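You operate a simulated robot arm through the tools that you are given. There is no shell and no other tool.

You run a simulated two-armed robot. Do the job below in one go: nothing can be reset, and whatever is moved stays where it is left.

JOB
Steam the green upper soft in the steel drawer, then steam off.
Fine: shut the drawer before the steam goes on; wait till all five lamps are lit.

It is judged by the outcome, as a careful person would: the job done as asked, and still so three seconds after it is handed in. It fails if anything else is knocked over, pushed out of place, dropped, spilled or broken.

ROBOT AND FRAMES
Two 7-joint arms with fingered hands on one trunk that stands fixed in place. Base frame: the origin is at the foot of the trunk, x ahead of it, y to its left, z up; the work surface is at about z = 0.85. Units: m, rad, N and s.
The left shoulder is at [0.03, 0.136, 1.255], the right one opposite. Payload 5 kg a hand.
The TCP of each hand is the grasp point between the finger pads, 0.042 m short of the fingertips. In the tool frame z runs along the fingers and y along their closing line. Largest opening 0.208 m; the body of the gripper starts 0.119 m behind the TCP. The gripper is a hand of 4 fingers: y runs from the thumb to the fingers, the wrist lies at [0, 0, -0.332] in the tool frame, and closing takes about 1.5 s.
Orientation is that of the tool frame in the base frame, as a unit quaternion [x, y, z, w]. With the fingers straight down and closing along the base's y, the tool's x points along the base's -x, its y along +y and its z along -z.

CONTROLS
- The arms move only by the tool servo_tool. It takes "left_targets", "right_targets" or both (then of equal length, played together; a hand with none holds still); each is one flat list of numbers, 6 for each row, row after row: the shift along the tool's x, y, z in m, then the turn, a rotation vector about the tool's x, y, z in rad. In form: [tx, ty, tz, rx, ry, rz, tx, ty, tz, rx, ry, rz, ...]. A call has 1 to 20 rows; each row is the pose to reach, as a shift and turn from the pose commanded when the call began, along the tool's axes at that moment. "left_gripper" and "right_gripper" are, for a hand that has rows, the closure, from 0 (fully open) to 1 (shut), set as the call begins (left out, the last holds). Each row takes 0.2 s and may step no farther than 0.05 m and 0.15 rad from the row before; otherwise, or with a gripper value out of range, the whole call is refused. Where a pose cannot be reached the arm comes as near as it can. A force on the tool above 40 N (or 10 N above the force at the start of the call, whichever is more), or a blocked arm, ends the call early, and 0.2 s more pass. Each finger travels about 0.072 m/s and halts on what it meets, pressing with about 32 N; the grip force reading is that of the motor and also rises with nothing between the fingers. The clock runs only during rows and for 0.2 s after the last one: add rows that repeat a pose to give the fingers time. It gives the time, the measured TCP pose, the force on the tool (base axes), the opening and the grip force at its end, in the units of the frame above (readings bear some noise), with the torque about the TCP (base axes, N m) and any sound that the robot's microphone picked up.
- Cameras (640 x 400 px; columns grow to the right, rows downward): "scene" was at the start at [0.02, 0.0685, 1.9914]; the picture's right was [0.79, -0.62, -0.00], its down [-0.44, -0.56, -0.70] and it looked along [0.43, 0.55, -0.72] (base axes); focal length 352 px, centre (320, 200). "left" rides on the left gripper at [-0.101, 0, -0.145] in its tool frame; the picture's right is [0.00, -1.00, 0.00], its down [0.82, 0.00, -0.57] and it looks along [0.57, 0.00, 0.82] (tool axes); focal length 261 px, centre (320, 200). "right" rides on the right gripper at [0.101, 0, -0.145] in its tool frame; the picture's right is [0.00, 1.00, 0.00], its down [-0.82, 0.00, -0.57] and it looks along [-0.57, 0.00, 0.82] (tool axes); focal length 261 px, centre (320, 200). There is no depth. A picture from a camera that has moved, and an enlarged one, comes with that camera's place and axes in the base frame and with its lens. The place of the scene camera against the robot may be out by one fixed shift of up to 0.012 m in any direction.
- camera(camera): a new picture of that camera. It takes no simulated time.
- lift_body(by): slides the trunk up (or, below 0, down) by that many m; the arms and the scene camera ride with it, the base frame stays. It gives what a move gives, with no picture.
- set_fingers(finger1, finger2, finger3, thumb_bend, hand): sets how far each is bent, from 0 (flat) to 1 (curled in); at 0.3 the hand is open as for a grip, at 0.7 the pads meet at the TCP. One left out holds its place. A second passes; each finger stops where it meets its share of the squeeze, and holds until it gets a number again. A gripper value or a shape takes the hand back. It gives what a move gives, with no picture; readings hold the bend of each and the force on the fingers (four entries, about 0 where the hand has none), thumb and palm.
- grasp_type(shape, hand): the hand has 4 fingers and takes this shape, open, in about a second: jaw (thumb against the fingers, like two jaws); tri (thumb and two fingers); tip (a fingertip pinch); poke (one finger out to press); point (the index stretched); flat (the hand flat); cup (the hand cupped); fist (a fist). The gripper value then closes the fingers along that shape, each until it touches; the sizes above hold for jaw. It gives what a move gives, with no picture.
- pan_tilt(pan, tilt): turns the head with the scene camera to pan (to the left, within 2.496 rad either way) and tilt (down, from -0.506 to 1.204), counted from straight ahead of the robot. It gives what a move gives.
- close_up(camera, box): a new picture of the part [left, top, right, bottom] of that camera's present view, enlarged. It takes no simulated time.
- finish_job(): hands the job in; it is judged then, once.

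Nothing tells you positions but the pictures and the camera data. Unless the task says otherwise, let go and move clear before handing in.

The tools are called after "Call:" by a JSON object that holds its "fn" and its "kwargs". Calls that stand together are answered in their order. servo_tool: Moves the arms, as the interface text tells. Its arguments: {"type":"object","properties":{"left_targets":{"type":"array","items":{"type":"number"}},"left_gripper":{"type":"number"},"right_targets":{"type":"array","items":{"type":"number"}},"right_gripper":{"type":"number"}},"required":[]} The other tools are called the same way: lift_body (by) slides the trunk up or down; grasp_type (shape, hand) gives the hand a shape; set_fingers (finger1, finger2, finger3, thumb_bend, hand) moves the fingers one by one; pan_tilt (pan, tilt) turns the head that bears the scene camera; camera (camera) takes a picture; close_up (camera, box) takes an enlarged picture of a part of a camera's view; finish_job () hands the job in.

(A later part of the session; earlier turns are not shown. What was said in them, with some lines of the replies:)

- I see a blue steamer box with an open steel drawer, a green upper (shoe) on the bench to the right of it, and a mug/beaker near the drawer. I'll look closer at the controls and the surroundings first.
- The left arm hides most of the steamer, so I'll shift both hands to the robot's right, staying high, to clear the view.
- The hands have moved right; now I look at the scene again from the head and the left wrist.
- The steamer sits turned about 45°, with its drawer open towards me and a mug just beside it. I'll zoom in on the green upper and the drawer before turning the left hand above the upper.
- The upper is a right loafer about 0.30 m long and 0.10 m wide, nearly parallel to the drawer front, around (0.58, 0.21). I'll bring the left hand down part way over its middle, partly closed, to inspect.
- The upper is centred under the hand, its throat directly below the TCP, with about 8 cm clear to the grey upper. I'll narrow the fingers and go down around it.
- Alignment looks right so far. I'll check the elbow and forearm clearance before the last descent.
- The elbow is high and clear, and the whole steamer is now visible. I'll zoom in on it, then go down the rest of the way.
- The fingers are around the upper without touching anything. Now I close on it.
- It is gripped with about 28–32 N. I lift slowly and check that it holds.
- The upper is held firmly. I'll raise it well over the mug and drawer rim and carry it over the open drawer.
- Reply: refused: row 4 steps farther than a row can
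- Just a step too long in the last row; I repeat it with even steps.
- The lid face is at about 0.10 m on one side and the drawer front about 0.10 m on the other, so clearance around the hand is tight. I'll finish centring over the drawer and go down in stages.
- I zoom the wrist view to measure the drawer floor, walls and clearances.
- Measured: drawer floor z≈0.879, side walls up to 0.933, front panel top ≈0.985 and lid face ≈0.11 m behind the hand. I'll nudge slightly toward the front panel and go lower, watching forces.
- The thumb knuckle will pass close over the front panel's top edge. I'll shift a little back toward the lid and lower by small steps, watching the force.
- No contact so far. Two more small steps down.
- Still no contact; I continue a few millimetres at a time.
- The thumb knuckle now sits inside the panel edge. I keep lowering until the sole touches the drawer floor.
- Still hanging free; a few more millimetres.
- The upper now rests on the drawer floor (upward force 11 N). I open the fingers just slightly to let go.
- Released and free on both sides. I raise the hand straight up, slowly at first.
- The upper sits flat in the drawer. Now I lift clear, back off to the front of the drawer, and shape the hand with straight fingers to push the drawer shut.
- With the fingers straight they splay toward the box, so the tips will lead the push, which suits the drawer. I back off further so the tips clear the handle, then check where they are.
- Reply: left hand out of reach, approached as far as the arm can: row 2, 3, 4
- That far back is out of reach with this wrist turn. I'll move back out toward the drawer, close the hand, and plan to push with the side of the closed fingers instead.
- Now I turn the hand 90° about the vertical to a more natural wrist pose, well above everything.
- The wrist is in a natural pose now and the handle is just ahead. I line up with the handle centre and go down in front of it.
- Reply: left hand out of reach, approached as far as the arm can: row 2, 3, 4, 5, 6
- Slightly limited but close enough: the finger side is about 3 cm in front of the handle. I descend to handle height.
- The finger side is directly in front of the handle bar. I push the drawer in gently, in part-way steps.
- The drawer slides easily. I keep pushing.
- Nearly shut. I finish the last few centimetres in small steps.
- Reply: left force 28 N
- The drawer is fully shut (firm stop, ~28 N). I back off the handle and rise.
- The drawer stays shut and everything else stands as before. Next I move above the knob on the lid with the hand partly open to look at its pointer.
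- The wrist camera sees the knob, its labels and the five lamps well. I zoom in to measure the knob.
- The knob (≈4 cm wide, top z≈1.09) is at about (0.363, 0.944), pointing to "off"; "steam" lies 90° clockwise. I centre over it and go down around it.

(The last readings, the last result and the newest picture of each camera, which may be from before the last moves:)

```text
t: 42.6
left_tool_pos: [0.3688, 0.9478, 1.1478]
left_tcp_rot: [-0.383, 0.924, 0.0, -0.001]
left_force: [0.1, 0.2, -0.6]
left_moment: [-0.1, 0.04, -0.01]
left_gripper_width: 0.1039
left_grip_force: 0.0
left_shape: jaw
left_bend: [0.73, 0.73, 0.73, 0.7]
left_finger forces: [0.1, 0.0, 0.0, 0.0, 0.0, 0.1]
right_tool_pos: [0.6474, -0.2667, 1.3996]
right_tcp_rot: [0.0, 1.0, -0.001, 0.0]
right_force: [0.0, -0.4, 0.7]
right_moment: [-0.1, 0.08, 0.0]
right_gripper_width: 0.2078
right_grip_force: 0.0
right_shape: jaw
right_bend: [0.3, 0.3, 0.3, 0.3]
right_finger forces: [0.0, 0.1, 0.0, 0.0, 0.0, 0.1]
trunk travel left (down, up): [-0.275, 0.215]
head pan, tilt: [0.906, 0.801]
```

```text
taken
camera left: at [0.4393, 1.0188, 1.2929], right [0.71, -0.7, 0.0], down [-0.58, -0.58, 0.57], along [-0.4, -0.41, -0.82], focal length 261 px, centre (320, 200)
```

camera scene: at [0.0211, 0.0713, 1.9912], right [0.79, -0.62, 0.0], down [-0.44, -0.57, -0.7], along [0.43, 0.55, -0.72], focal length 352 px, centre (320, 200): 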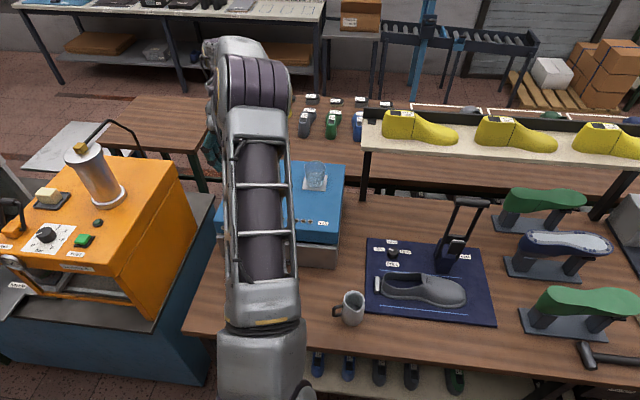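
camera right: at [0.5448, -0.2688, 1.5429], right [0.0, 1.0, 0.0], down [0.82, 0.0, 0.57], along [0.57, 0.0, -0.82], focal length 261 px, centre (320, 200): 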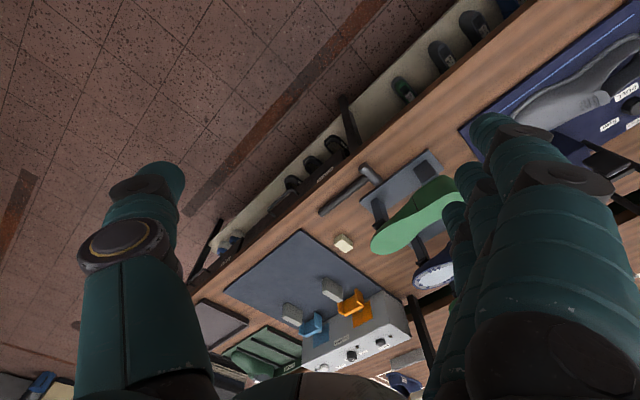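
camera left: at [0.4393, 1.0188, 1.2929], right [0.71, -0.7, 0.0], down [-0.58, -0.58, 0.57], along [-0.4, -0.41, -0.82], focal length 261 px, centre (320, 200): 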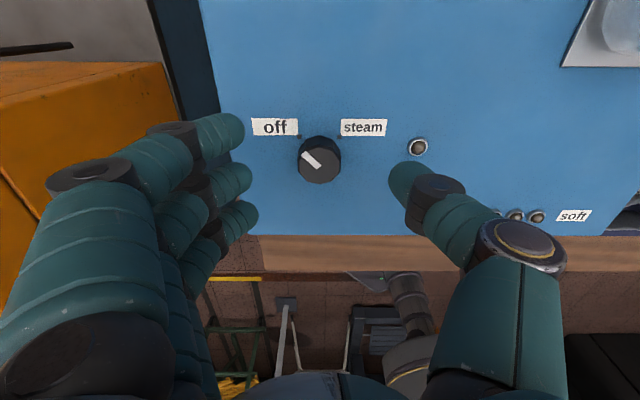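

I refine the knob position with a zoom from this height.

Call:
{"fn": "close_up", "kwargs": {"camera": "left", "box": [240, 100, 400, 200]}}

Call:
{"fn": "close_up", "kwargs": {"camera": "left", "box": [160, 80, 480, 280]}}

```text
4.00 times, centred on (320, 150) of left
camera zoom: at [0.4393, 1.0188, 1.2929], right [0.71, -0.7, 0.0], down [-0.58, -0.58, 0.57], along [-0.4, -0.41, -0.82], focal length 1043 px, centre (320, 400)
```

zoom: 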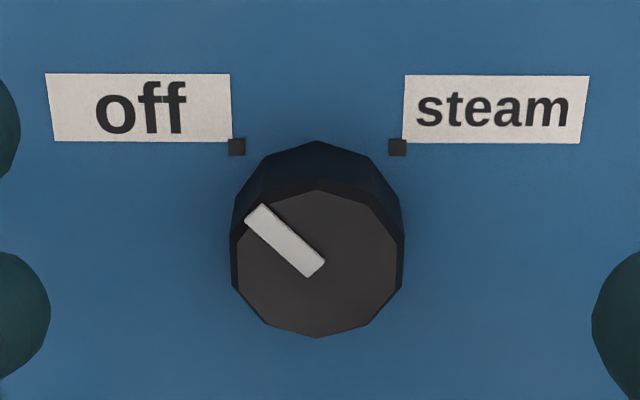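

```text
2.00 times, centred on (320, 180) of left
camera zoom: at [0.4393, 1.0188, 1.2929], right [0.71, -0.7, 0.0], down [-0.58, -0.58, 0.57], along [-0.4, -0.41, -0.82], focal length 521 px, centre (320, 240)
```

zoom: 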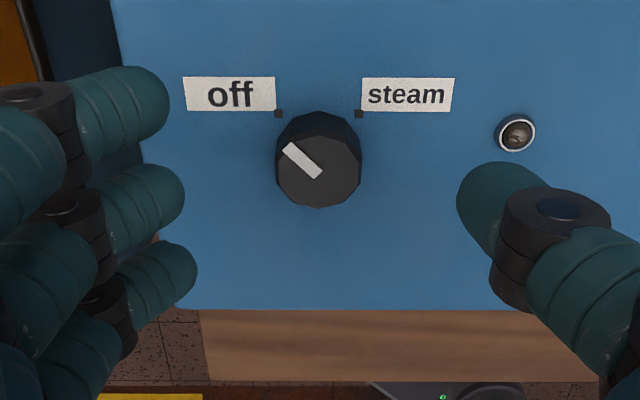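

Refined: lid z≈1.053, knob centre b≈−0.921 (x≈0.361, y≈0.941). I go down the last bit so the fingertips straddle the knob.

Call:
{"fn": "servo_tool", "kwargs": {"left_targets": [0.004, 0.001, 0.015, 0, 0, 0, 0.004, 0.001, 0.03, 0, 0, 0, 0.004, 0.001, 0.038, 0, 0, 0, 0.004, 0.001, 0.044, 0, 0, 0]}}

Call:
{"fn": "camera", "kwargs": {"camera": "left"}}

```text
t: 43.6
left_tool_pos: [0.3652, 0.9438, 1.1051]
left_tcp_rot: [-0.383, 0.924, 0.0, -0.001]
left_force: [0.2, 0.2, -0.2]
left_moment: [-0.05, -0.01, -0.01]
left_gripper_width: 0.1039
left_grip_force: 0.1
left_shape: jaw
left_bend: [0.73, 0.73, 0.73, 0.7]
left_finger forces: [0.1, 0.0, 0.1, 0.0, 0.0, 0.1]
right_tool_pos: [0.6462, -0.2697, 1.3993]
right_tcp_rot: [0.001, 1.0, 0.0, 0.001]
right_force: [-0.4, 1.3, 0.2]
right_moment: [-0.02, 0.01, 0.0]
right_gripper_width: 0.2081
right_grip_force: 0.1
right_shape: jaw
right_bend: [0.3, 0.3, 0.3, 0.3]
right_finger forces: [0.1, 0.0, 0.1, 0.1, 0.0, 0.0]
trunk travel left (down, up): [-0.275, 0.215]
head pan, tilt: [0.906, 0.801]
```

```text
taken
camera left: at [0.4353, 1.0148, 1.2494], right [0.71, -0.7, 0.0], down [-0.58, -0.58, 0.57], along [-0.4, -0.41, -0.82], focal length 261 px, centre (320, 200)
```

left: 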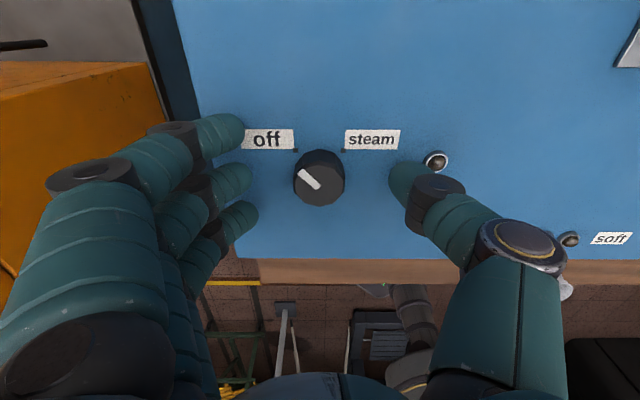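

The knob sits between the middle finger and thumb. I close on it.

Call:
{"fn": "servo_tool", "kwargs": {"left_targets": [0, 0, 0, 0, 0, 0, 0, 0, 0, 0, 0, 0, 0, 0, 0, 0, 0, 0, 0, 0, 0, 0, 0, 0, 0, 0, 0, 0, 0, 0], "left_gripper": 0.95}}

Call:
{"fn": "camera", "kwargs": {"camera": "left"}}

```text
t: 44.8
left_tool_pos: [0.3657, 0.9404, 1.1043]
left_tcp_rot: [-0.382, 0.924, -0.001, -0.001]
left_force: [4.9, -5.7, -2.2]
left_moment: [0.09, 0.1, 0.04]
left_gripper_width: 0.015
left_grip_force: 31.7
left_shape: jaw
left_bend: [0.7, 0.72, 0.7, 0.7]
left_finger forces: [0.0, 15.8, 0.0, 0.1, 22.4, 0.0]
right_tool_pos: [0.6459, -0.2709, 1.3978]
right_tcp_rot: [0.0, 1.0, 0.001, 0.0]
right_force: [0.1, 0.0, 0.0]
right_moment: [0.01, -0.01, 0.0]
right_gripper_width: 0.2078
right_grip_force: 0.0
right_shape: jaw
right_bend: [0.3, 0.3, 0.3, 0.3]
right_finger forces: [0.0, 0.1, 0.0, 0.0, 0.0, 0.1]
trunk travel left (down, up): [-0.275, 0.215]
head pan, tilt: [0.906, 0.801]
```

```text
taken
camera left: at [0.4374, 1.0127, 1.2496], right [0.71, -0.7, 0.0], down [-0.58, -0.58, 0.57], along [-0.4, -0.41, -0.82], focal length 261 px, centre (320, 200)
```

left: 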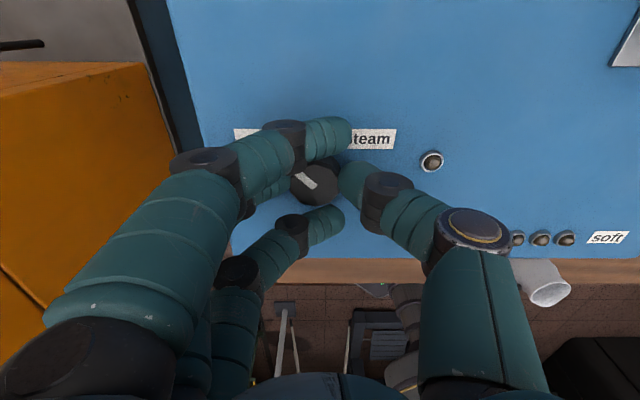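

Thumb and middle finger hold the knob with 16–22 N. I turn it clockwise part way and check that it follows.

Call:
{"fn": "servo_tool", "kwargs": {"left_targets": [0.0002, -0.0007, 0, 0, 0, 0.145, 0.0006, -0.0013, 0, 0, 0, 0.29, 0.001, -0.0018, 0, 0, 0, 0.435, 0.0015, -0.0023, 0, 0, 0, 0.58, 0.0021, -0.0027, 0, 0, 0, 0.725]}}

Call:
{"fn": "camera", "kwargs": {"camera": "left"}}

Call:
{"fn": "camera", "kwargs": {"camera": "scene"}}

```text
t: 46.0
left_tool_pos: [0.3668, 0.9383, 1.1049]
left_tcp_rot: [-0.029, 1.0, 0.0, 0.0]
left_force: [6.9, -18.0, -6.4]
left_moment: [-0.26, -0.2, 0.08]
left_gripper_width: 0.015
left_grip_force: 31.8
left_shape: jaw
left_bend: [0.7, 0.72, 0.7, 0.7]
left_finger forces: [0.1, 12.6, 0.0, 0.0, 29.8, 0.0]
right_tool_pos: [0.6463, -0.2708, 1.3988]
right_tcp_rot: [0.0, 1.0, 0.001, 0.0]
right_force: [0.2, -0.2, -0.2]
right_moment: [0.0, 0.02, -0.05]
right_gripper_width: 0.2077
right_grip_force: 0.1
right_shape: jaw
right_bend: [0.3, 0.3, 0.3, 0.3]
right_finger forces: [0.1, 0.1, 0.0, 0.0, 0.0, 0.0]
trunk travel left (down, up): [-0.275, 0.215]
head pan, tilt: [0.906, 0.801]
```

```text
taken
camera left: at [0.4658, 0.9441, 1.2501], right [0.06, -1.0, 0.0], down [-0.82, -0.05, 0.57], along [-0.57, -0.04, -0.82], focal length 261 px, centre (320, 200)
```

left: 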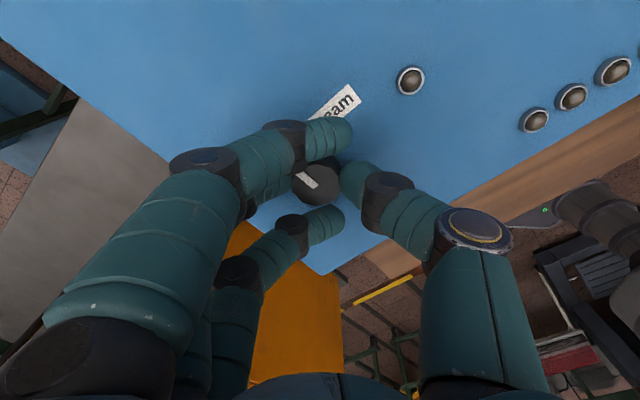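

```text
taken
camera scene: at [0.0207, 0.0672, 1.9914], right [0.79, -0.62, 0.0], down [-0.44, -0.56, -0.7], along [0.43, 0.55, -0.72], focal length 352 px, centre (320, 200)
```

scene: 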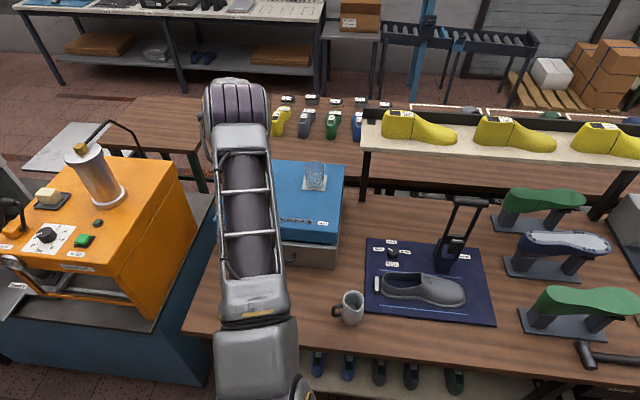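

The knob follows the hand, and all five lamps are in view of the scene camera. There's some side load, so I ease the hand toward the thumb side and finish the turn to "steam".

Call:
{"fn": "servo_tool", "kwargs": {"left_targets": [0.0003, -0.0025, 0, 0, 0, 0.145, 0.0007, -0.0035, 0, 0, 0, 0.29, 0.0012, -0.0042, 0, 0, 0, 0.435, 0.0018, -0.0047, 0, 0, 0, 0.58, 0.0024, -0.005, 0, 0, 0, 0.725, 0.0029, -0.0053, 0, 0, 0, 0.85]}}

Call:
{"fn": "camera", "kwargs": {"camera": "left"}}

Call:
{"fn": "camera", "kwargs": {"camera": "scene"}}

Call:
{"fn": "close_up", "kwargs": {"camera": "scene", "box": [200, 150, 360, 250]}}

```text
t: 47.4
left_tool_pos: [0.3608, 0.9337, 1.1052]
left_tcp_rot: [0.386, 0.922, 0.0, -0.001]
left_force: [2.5, -9.6, -7.7]
left_moment: [-0.08, -0.28, 0.14]
left_gripper_width: 0.0146
left_grip_force: 32.5
left_shape: jaw
left_bend: [0.7, 0.72, 0.7, 0.7]
left_finger forces: [0.0, 16.1, 0.0, 0.1, 22.9, 0.0]
right_tool_pos: [0.646, -0.2702, 1.3996]
right_tcp_rot: [0.0, 1.0, 0.0, 0.001]
right_force: [-0.3, 0.4, 0.2]
right_moment: [0.0, -0.04, 0.01]
right_gripper_width: 0.2078
right_grip_force: 0.0
right_shape: jaw
right_bend: [0.3, 0.3, 0.3, 0.3]
right_finger forces: [0.1, 0.1, 0.0, 0.0, 0.0, 0.0]
trunk travel left (down, up): [-0.275, 0.215]
head pan, tilt: [0.906, 0.801]
```

```text
taken
camera left: at [0.432, 0.8625, 1.2501], right [-0.71, -0.71, 0.0], down [-0.58, 0.58, 0.57], along [-0.4, 0.4, -0.82], focal length 261 px, centre (320, 200)
```

left: 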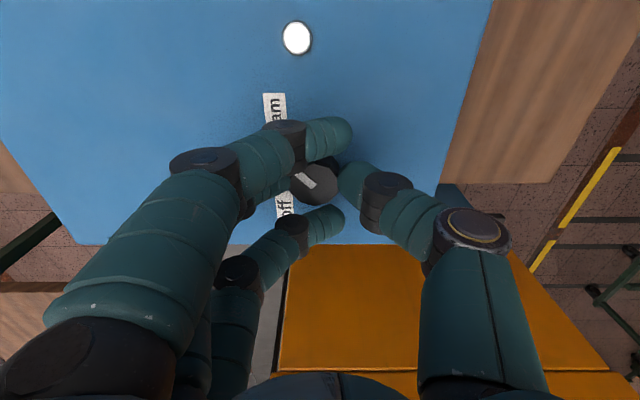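

```text
taken
camera scene: at [0.0202, 0.0682, 1.9914], right [0.79, -0.62, 0.0], down [-0.44, -0.56, -0.7], along [0.43, 0.55, -0.72], focal length 352 px, centre (320, 200)
```

scene: 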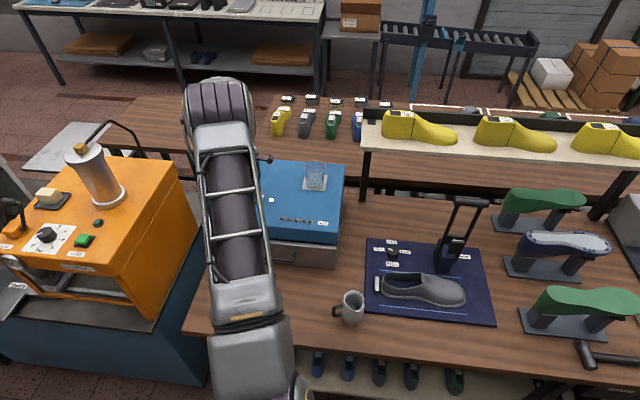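

```text
4.00 times, centred on (280, 200) of scene
camera zoom: at [0.0202, 0.0682, 1.9914], right [0.79, -0.62, 0.0], down [-0.44, -0.56, -0.7], along [0.43, 0.55, -0.72], focal length 1408 px, centre (480, 200)
```

zoom: 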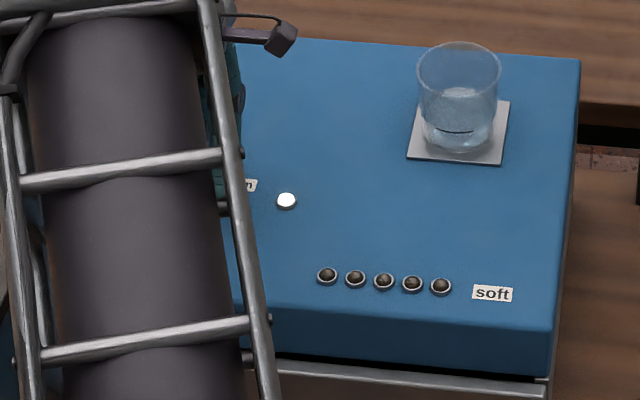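

The steam lamp is lit and the knob points to "steam"; all five lamps are visible to the scene camera. I hold and wait.

Call:
{"fn": "servo_tool", "kwargs": {"left_targets": [0, 0, 0, 0, 0, 0, 0, 0, 0, 0, 0, 0, 0, 0, 0, 0, 0, 0, 0, 0, 0, 0, 0, 0, 0, 0, 0, 0, 0, 0, 0, 0, 0, 0, 0, 0, 0, 0, 0, 0, 0, 0, 0, 0, 0, 0, 0, 0, 0, 0, 0, 0, 0, 0, 0, 0, 0, 0, 0, 0]}}

Call:
{"fn": "close_up", "kwargs": {"camera": "scene", "box": [200, 150, 360, 250]}}

```text
t: 49.6
left_tool_pos: [0.3604, 0.9339, 1.1046]
left_tcp_rot: [0.385, 0.923, 0.0, 0.0]
left_force: [-5.0, -7.8, -8.3]
left_moment: [-0.03, -0.11, 0.08]
left_gripper_width: 0.0143
left_grip_force: 32.0
left_shape: jaw
left_bend: [0.7, 0.72, 0.7, 0.7]
left_finger forces: [0.0, 14.2, 0.0, 0.1, 23.3, 0.0]
right_tool_pos: [0.6456, -0.27, 1.3996]
right_tcp_rot: [0.0, 1.0, 0.0, 0.0]
right_force: [-0.1, -0.3, -0.9]
right_moment: [-0.01, -0.02, 0.02]
right_gripper_width: 0.208
right_grip_force: 0.0
right_shape: jaw
right_bend: [0.3, 0.3, 0.3, 0.3]
right_finger forces: [0.0, 0.0, 0.0, 0.0, 0.0, 0.1]
trunk travel left (down, up): [-0.275, 0.215]
head pan, tilt: [0.906, 0.801]
```

```text
4.00 times, centred on (280, 200) of scene
camera zoom: at [0.0197, 0.0684, 1.9914], right [0.79, -0.62, 0.0], down [-0.44, -0.56, -0.7], along [0.43, 0.55, -0.72], focal length 1408 px, centre (480, 200)
```

zoom: 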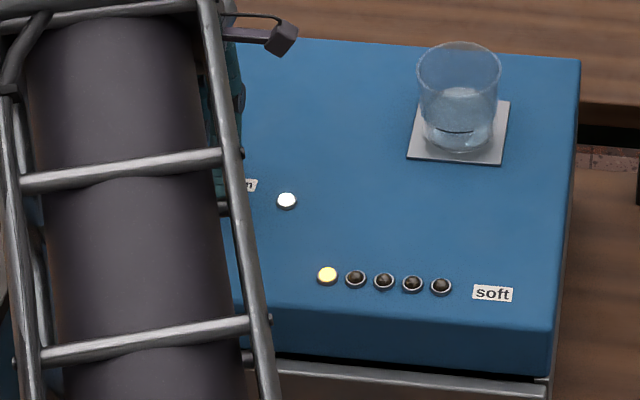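

One of five lamps is lit. I keep waiting.

Call:
{"fn": "servo_tool", "kwargs": {"left_targets": [0, 0, 0, 0, 0, 0, 0, 0, 0, 0, 0, 0, 0, 0, 0, 0, 0, 0, 0, 0, 0, 0, 0, 0, 0, 0, 0, 0, 0, 0, 0, 0, 0, 0, 0, 0, 0, 0, 0, 0, 0, 0, 0, 0, 0, 0, 0, 0, 0, 0, 0, 0, 0, 0, 0, 0, 0, 0, 0, 0]}}

Call:
{"fn": "close_up", "kwargs": {"camera": "scene", "box": [200, 150, 360, 250]}}

```text
t: 51.8
left_tool_pos: [0.3608, 0.9344, 1.1049]
left_tcp_rot: [0.385, 0.923, 0.0, 0.0]
left_force: [-6.2, -7.5, -7.3]
left_moment: [-0.01, -0.05, 0.1]
left_gripper_width: 0.0144
left_grip_force: 32.7
left_shape: jaw
left_bend: [0.7, 0.72, 0.7, 0.7]
left_finger forces: [0.0, 13.7, 0.1, 0.0, 23.2, 0.1]
right_tool_pos: [0.6465, -0.2703, 1.3992]
right_tcp_rot: [0.001, 1.0, 0.0, 0.0]
right_force: [-0.2, 0.2, -0.6]
right_moment: [0.0, -0.03, -0.03]
right_gripper_width: 0.208
right_grip_force: 0.1
right_shape: jaw
right_bend: [0.3, 0.3, 0.3, 0.3]
right_finger forces: [0.1, 0.0, 0.1, 0.0, 0.1, 0.1]
trunk travel left (down, up): [-0.275, 0.215]
head pan, tilt: [0.906, 0.801]
```

```text
4.00 times, centred on (280, 200) of scene
camera zoom: at [0.0196, 0.0685, 1.9914], right [0.79, -0.62, 0.0], down [-0.44, -0.56, -0.7], along [0.43, 0.55, -0.72], focal length 1408 px, centre (480, 200)
```

zoom: 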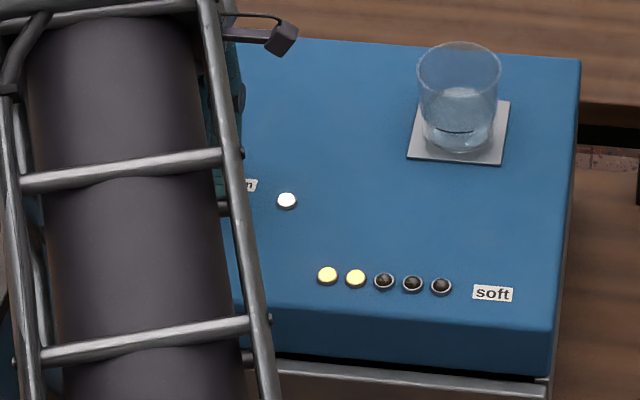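

Two of five after about 4 s. Waiting on.

Call:
{"fn": "servo_tool", "kwargs": {"left_targets": [0, 0, 0, 0, 0, 0, 0, 0, 0, 0, 0, 0, 0, 0, 0, 0, 0, 0, 0, 0, 0, 0, 0, 0, 0, 0, 0, 0, 0, 0, 0, 0, 0, 0, 0, 0, 0, 0, 0, 0, 0, 0, 0, 0, 0, 0, 0, 0, 0, 0, 0, 0, 0, 0, 0, 0, 0, 0, 0, 0]}}

Call:
{"fn": "close_up", "kwargs": {"camera": "scene", "box": [200, 150, 360, 250]}}

```text
t: 54.0
left_tool_pos: [0.3608, 0.9334, 1.1054]
left_tcp_rot: [0.384, 0.923, -0.001, 0.0]
left_force: [-5.6, -8.1, -8.4]
left_moment: [0.0, -0.04, 0.07]
left_gripper_width: 0.0144
left_grip_force: 31.7
left_shape: jaw
left_bend: [0.7, 0.72, 0.7, 0.7]
left_finger forces: [0.0, 13.7, 0.1, 0.0, 23.3, 0.0]
right_tool_pos: [0.6454, -0.2692, 1.3987]
right_tcp_rot: [0.0, 1.0, 0.0, 0.0]
right_force: [0.0, 0.2, -0.5]
right_moment: [0.02, 0.01, 0.0]
right_gripper_width: 0.208
right_grip_force: 0.0
right_shape: jaw
right_bend: [0.3, 0.3, 0.3, 0.3]
right_finger forces: [0.0, 0.0, 0.0, 0.0, 0.1, 0.0]
trunk travel left (down, up): [-0.275, 0.215]
head pan, tilt: [0.906, 0.801]
```

```text
4.00 times, centred on (280, 200) of scene
camera zoom: at [0.0195, 0.0685, 1.9914], right [0.79, -0.62, 0.0], down [-0.44, -0.56, -0.7], along [0.43, 0.55, -0.72], focal length 1408 px, centre (480, 200)
```

zoom: 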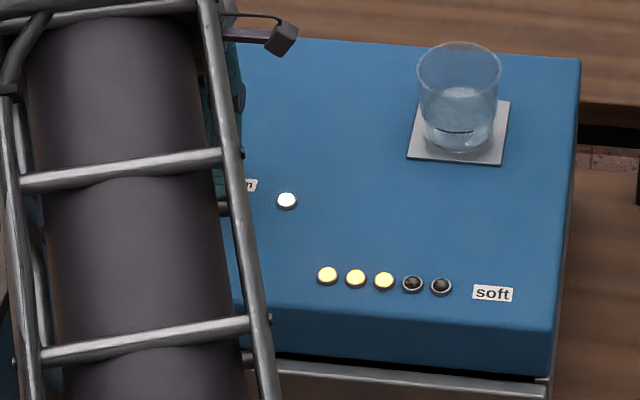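

Three of five. Two more intervals.

Call:
{"fn": "servo_tool", "kwargs": {"left_targets": [0, 0, 0, 0, 0, 0, 0, 0, 0, 0, 0, 0, 0, 0, 0, 0, 0, 0, 0, 0, 0, 0, 0, 0, 0, 0, 0, 0, 0, 0, 0, 0, 0, 0, 0, 0, 0, 0, 0, 0, 0, 0, 0, 0, 0, 0, 0, 0, 0, 0, 0, 0, 0, 0, 0, 0, 0, 0, 0, 0]}}

Call:
{"fn": "close_up", "kwargs": {"camera": "scene", "box": [200, 150, 360, 250]}}

```text
t: 56.2
left_tool_pos: [0.3609, 0.9355, 1.106]
left_tcp_rot: [0.384, 0.923, 0.0, 0.0]
left_force: [-6.7, -6.5, -7.2]
left_moment: [-0.05, -0.04, 0.09]
left_gripper_width: 0.0143
left_grip_force: 32.1
left_shape: jaw
left_bend: [0.7, 0.72, 0.7, 0.7]
left_finger forces: [0.0, 13.7, 0.1, 0.1, 23.4, 0.1]
right_tool_pos: [0.6459, -0.2697, 1.3985]
right_tcp_rot: [0.0, 1.0, 0.0, 0.0]
right_force: [-0.6, -0.7, 0.0]
right_moment: [-0.02, -0.01, -0.01]
right_gripper_width: 0.208
right_grip_force: 0.0
right_shape: jaw
right_bend: [0.3, 0.3, 0.3, 0.3]
right_finger forces: [0.0, 0.1, 0.1, 0.1, 0.0, 0.1]
trunk travel left (down, up): [-0.275, 0.215]
head pan, tilt: [0.906, 0.801]
```

```text
4.00 times, centred on (280, 200) of scene
camera zoom: at [0.0195, 0.0685, 1.9914], right [0.79, -0.62, 0.0], down [-0.44, -0.56, -0.7], along [0.43, 0.55, -0.72], focal length 1408 px, centre (480, 200)
```

zoom: 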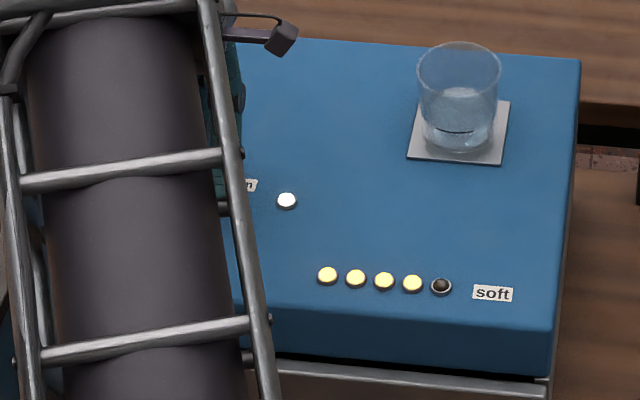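

Four of five; the last should come within about 2 s.

Call:
{"fn": "servo_tool", "kwargs": {"left_targets": [0, 0, 0, 0, 0, 0, 0, 0, 0, 0, 0, 0, 0, 0, 0, 0, 0, 0, 0, 0, 0, 0, 0, 0, 0, 0, 0, 0, 0, 0, 0, 0, 0, 0, 0, 0]}}

Call:
{"fn": "close_up", "kwargs": {"camera": "scene", "box": [200, 150, 360, 250]}}

```text
t: 57.6
left_tool_pos: [0.3609, 0.933, 1.1045]
left_tcp_rot: [0.384, 0.923, 0.0, 0.0]
left_force: [-5.9, -6.2, -8.6]
left_moment: [-0.04, -0.05, 0.1]
left_gripper_width: 0.0144
left_grip_force: 31.6
left_shape: jaw
left_bend: [0.7, 0.72, 0.7, 0.7]
left_finger forces: [0.1, 13.7, 0.0, 0.1, 23.2, 0.0]
right_tool_pos: [0.6446, -0.2697, 1.3985]
right_tcp_rot: [-0.001, 1.0, 0.0, 0.0]
right_force: [-0.3, 0.4, -0.5]
right_moment: [-0.02, -0.02, 0.01]
right_gripper_width: 0.2077
right_grip_force: 0.1
right_shape: jaw
right_bend: [0.3, 0.3, 0.3, 0.3]
right_finger forces: [0.0, 0.0, 0.0, 0.0, 0.0, 0.0]
trunk travel left (down, up): [-0.275, 0.215]
head pan, tilt: [0.906, 0.801]
```

```text
4.00 times, centred on (280, 200) of scene
camera zoom: at [0.0195, 0.0685, 1.9914], right [0.79, -0.62, 0.0], down [-0.44, -0.56, -0.7], along [0.43, 0.55, -0.72], focal length 1408 px, centre (480, 200)
```

zoom: 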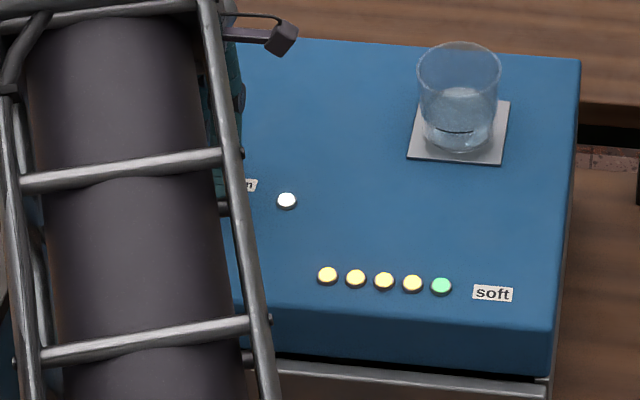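

All five lamps are lit (the last one green). Now I turn the knob back to "off".

Call:
{"fn": "servo_tool", "kwargs": {"left_targets": [0.0002, 0.0, 0, 0, 0, -0.145, 0.0005, 0.0006, 0, 0, 0, -0.29, 0.0007, 0.0012, 0, 0, 0, -0.435, 0.001, 0.0018, 0, 0, 0, -0.58, 0.0012, 0.0024, 0, 0, 0, -0.725, 0.0014, 0.003, 0, 0, 0, -0.87, 0.0016, 0.0036, 0, 0, 0, -1.015, 0.0018, 0.0042, 0, 0, 0, -1.16, 0.002, 0.0048, 0, 0, 0, -1.305, 0.0023, 0.0054, 0, 0, 0, -1.45, 0.0025, 0.006, 0, 0, 0, -1.585]}}

Call:
{"fn": "camera", "kwargs": {"camera": "left"}}

Call:
{"fn": "camera", "kwargs": {"camera": "scene"}}

```text
t: 60.0
left_tool_pos: [0.3657, 0.94, 1.1061]
left_tcp_rot: [-0.389, 0.921, 0.001, 0.001]
left_force: [17.5, -1.9, -4.1]
left_moment: [0.16, -0.29, -0.05]
left_gripper_width: 0.0144
left_grip_force: 32.2
left_shape: jaw
left_bend: [0.7, 0.72, 0.7, 0.7]
left_finger forces: [0.0, 15.6, 0.0, 0.0, 26.5, 0.0]
right_tool_pos: [0.6468, -0.2688, 1.398]
right_tcp_rot: [0.0, 1.0, 0.0, -0.001]
right_force: [-0.1, 1.2, -0.8]
right_moment: [0.0, 0.03, -0.01]
right_gripper_width: 0.2081
right_grip_force: 0.0
right_shape: jaw
right_bend: [0.3, 0.3, 0.3, 0.3]
right_finger forces: [0.1, 0.0, 0.0, 0.0, 0.1, 0.0]
trunk travel left (down, up): [-0.275, 0.215]
head pan, tilt: [0.906, 0.801]
```

```text
taken
camera left: at [0.4365, 1.0128, 1.2503], right [0.72, -0.69, 0.0], down [-0.57, -0.59, 0.57], along [-0.4, -0.41, -0.82], focal length 261 px, centre (320, 200)
```

left: 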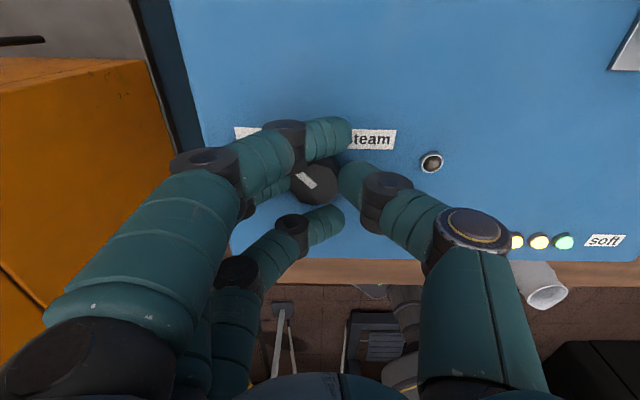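

```text
taken
camera scene: at [0.0223, 0.0687, 1.9914], right [0.79, -0.62, 0.0], down [-0.44, -0.56, -0.7], along [0.43, 0.55, -0.72], focal length 352 px, centre (320, 200)
```

scene: 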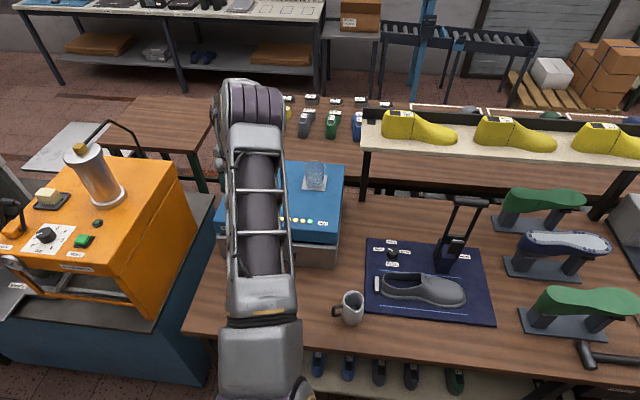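

The steam lamp is off while the five softness lamps stay lit. I release the knob and lift straight up.

Call:
{"fn": "servo_tool", "kwargs": {"left_targets": [0, 0, 0, 0, 0, 0, 0, 0, 0, 0, 0, 0, 0, 0, 0, 0, 0, 0, 0, 0, 0, 0, 0, 0, 0, 0, 0, 0, 0, 0], "left_gripper": 0.5}}

Call:
{"fn": "servo_tool", "kwargs": {"left_targets": [0, 0, -0.02, 0, 0, 0, 0, 0, -0.05, 0, 0, 0, 0, 0, -0.09, 0, 0, 0, 0, 0, -0.13, 0, 0, 0, 0, 0, -0.16, 0, 0, 0]}}

Call:
{"fn": "camera", "kwargs": {"camera": "left"}}

Call:
{"fn": "close_up", "kwargs": {"camera": "left", "box": [240, 70, 400, 170]}}

```text
t: 61.2
left_tool_pos: [0.3638, 0.9393, 1.1042]
left_tcp_rot: [-0.388, 0.922, 0.0, 0.001]
left_force: [0.2, -0.9, 0.5]
left_moment: [-0.04, 0.01, 0.01]
left_gripper_width: 0.1034
left_grip_force: 0.0
left_shape: jaw
left_bend: [0.73, 0.73, 0.73, 0.7]
left_finger forces: [0.0, 0.0, 0.0, 0.0, 0.0, 0.0]
right_tool_pos: [0.6458, -0.2694, 1.3993]
right_tcp_rot: [0.0, 1.0, 0.001, 0.0]
right_force: [0.4, -0.4, 0.0]
right_moment: [0.0, 0.01, 0.0]
right_gripper_width: 0.2077
right_grip_force: 0.1
right_shape: jaw
right_bend: [0.3, 0.3, 0.3, 0.3]
right_finger forces: [0.0, 0.0, 0.0, 0.1, 0.0, 0.0]
trunk travel left (down, up): [-0.275, 0.215]
head pan, tilt: [0.906, 0.801]
```

```text
t: 62.4
left_tool_pos: [0.3649, 0.9402, 1.2656]
left_tcp_rot: [-0.388, 0.922, -0.001, 0.0]
left_force: [0.9, -0.1, -1.0]
left_moment: [0.08, -0.01, -0.04]
left_gripper_width: 0.1031
left_grip_force: 0.0
left_shape: jaw
left_bend: [0.73, 0.73, 0.73, 0.7]
left_finger forces: [0.0, 0.0, 0.0, 0.0, 0.1, 0.0]
right_tool_pos: [0.6451, -0.2704, 1.3986]
right_tcp_rot: [0.0, 1.0, 0.0, 0.0]
right_force: [-0.1, -0.2, 0.4]
right_moment: [0.05, -0.1, -0.02]
right_gripper_width: 0.2082
right_grip_force: 0.0
right_shape: jaw
right_bend: [0.3, 0.3, 0.3, 0.3]
right_finger forces: [0.1, 0.0, 0.0, 0.1, 0.0, 0.0]
trunk travel left (down, up): [-0.275, 0.215]
head pan, tilt: [0.906, 0.801]
```

```text
taken
camera left: at [0.4338, 1.0114, 1.4104], right [0.72, -0.7, 0.0], down [-0.57, -0.59, 0.57], along [-0.4, -0.41, -0.82], focal length 261 px, centre (320, 200)
```

left: 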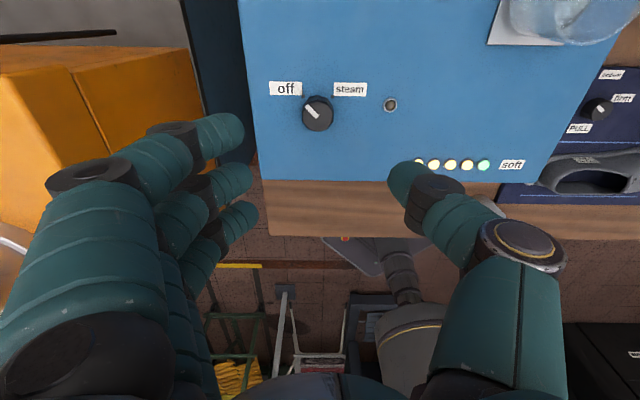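

```text
4.00 times, centred on (320, 120) of left
camera zoom: at [0.4338, 1.0114, 1.4104], right [0.72, -0.7, 0.0], down [-0.57, -0.59, 0.57], along [-0.4, -0.41, -0.82], focal length 1043 px, centre (320, 520)
```

zoom: 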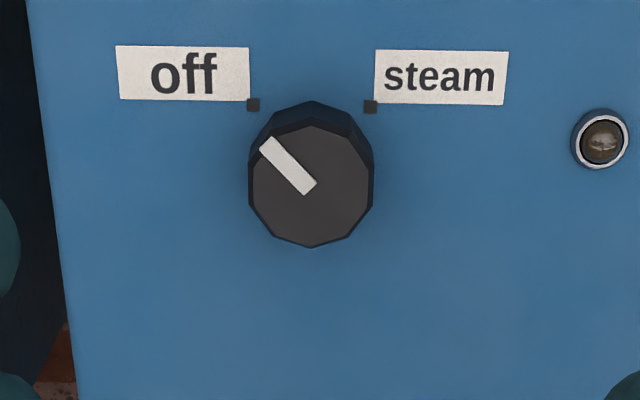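

The knob is back at "off". I move the hand up and clear, then make a final check of the scene.

Call:
{"fn": "servo_tool", "kwargs": {"left_targets": [0, 0, -0.045, 0, 0, 0, 0.02, 0, -0.085, 0, 0, 0, 0.06, 0, -0.1, 0, 0, 0, 0.1, 0, -0.1, 0, 0, 0, 0.14, 0, -0.1, 0, 0, 0, 0.18, 0, -0.1, 0, 0, 0, 0.22, 0, -0.1, 0, 0, 0]}}

Call:
{"fn": "camera", "kwargs": {"camera": "scene"}}

Call:
{"fn": "close_up", "kwargs": {"camera": "scene", "box": [200, 150, 400, 330]}}

```text
t: 64.0
left_tool_pos: [0.2074, 0.7813, 1.3655]
left_tcp_rot: [-0.387, 0.922, 0.0, 0.0]
left_force: [-0.2, -1.9, 0.1]
left_moment: [0.12, -0.08, -0.02]
left_gripper_width: 0.1034
left_grip_force: 0.0
left_shape: jaw
left_bend: [0.73, 0.73, 0.73, 0.7]
left_finger forces: [0.1, 0.0, 0.0, 0.1, 0.0, 0.1]
right_tool_pos: [0.6425, -0.2722, 1.4002]
right_tcp_rot: [0.001, 1.0, 0.0, 0.001]
right_force: [-1.4, -1.5, -0.1]
right_moment: [0.17, -0.1, 0.01]
right_gripper_width: 0.2079
right_grip_force: 0.0
right_shape: jaw
right_bend: [0.3, 0.3, 0.3, 0.3]
right_finger forces: [0.0, 0.0, 0.0, 0.0, 0.1, 0.0]
trunk travel left (down, up): [-0.275, 0.215]
head pan, tilt: [0.906, 0.801]
```

```text
taken
camera scene: at [0.0171, 0.0665, 1.9916], right [0.79, -0.62, 0.0], down [-0.44, -0.56, -0.7], along [0.43, 0.55, -0.72], focal length 352 px, centre (320, 200)
```

scene: 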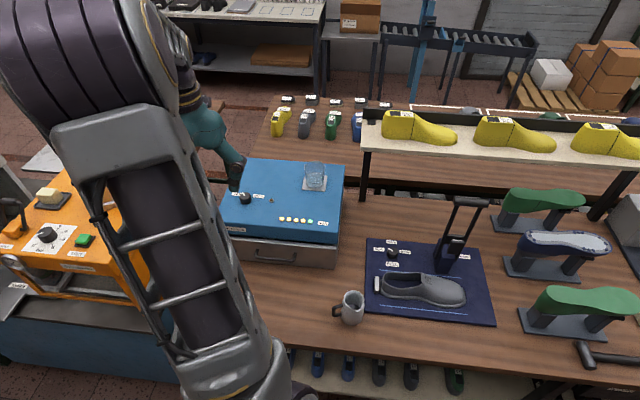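

```text
2.22 times, centred on (300, 240) of scene
camera zoom: at [0.0171, 0.0665, 1.9916], right [0.79, -0.62, 0.0], down [-0.44, -0.56, -0.7], along [0.43, 0.55, -0.72], focal length 782 px, centre (364, 111)
```

zoom: 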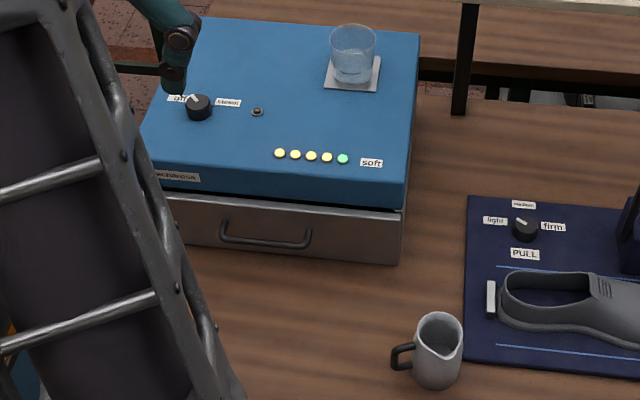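

The drawer is shut with the green upper inside, all five lamps are lit, and the steam is off. The glass, mug and grey upper stand where they were, and both hands are clear, so I hand in the job.

Call:
{"fn": "finish_job", "kwargs": {}}

```text
The job is handed in.
```

The green upper has been steamed soft in the steel drawer, and the steam is off. I shut the drawer before turning the knob to "steam" and waited until all five lamps were lit. Then I turned it back to "off", and the steam lamp went out.

The upper is still inside the closed drawer, and the five lamps were still lit at my last check. The glass, the mug and the grey upper had not moved, and both hands were clear when I handed in the job.
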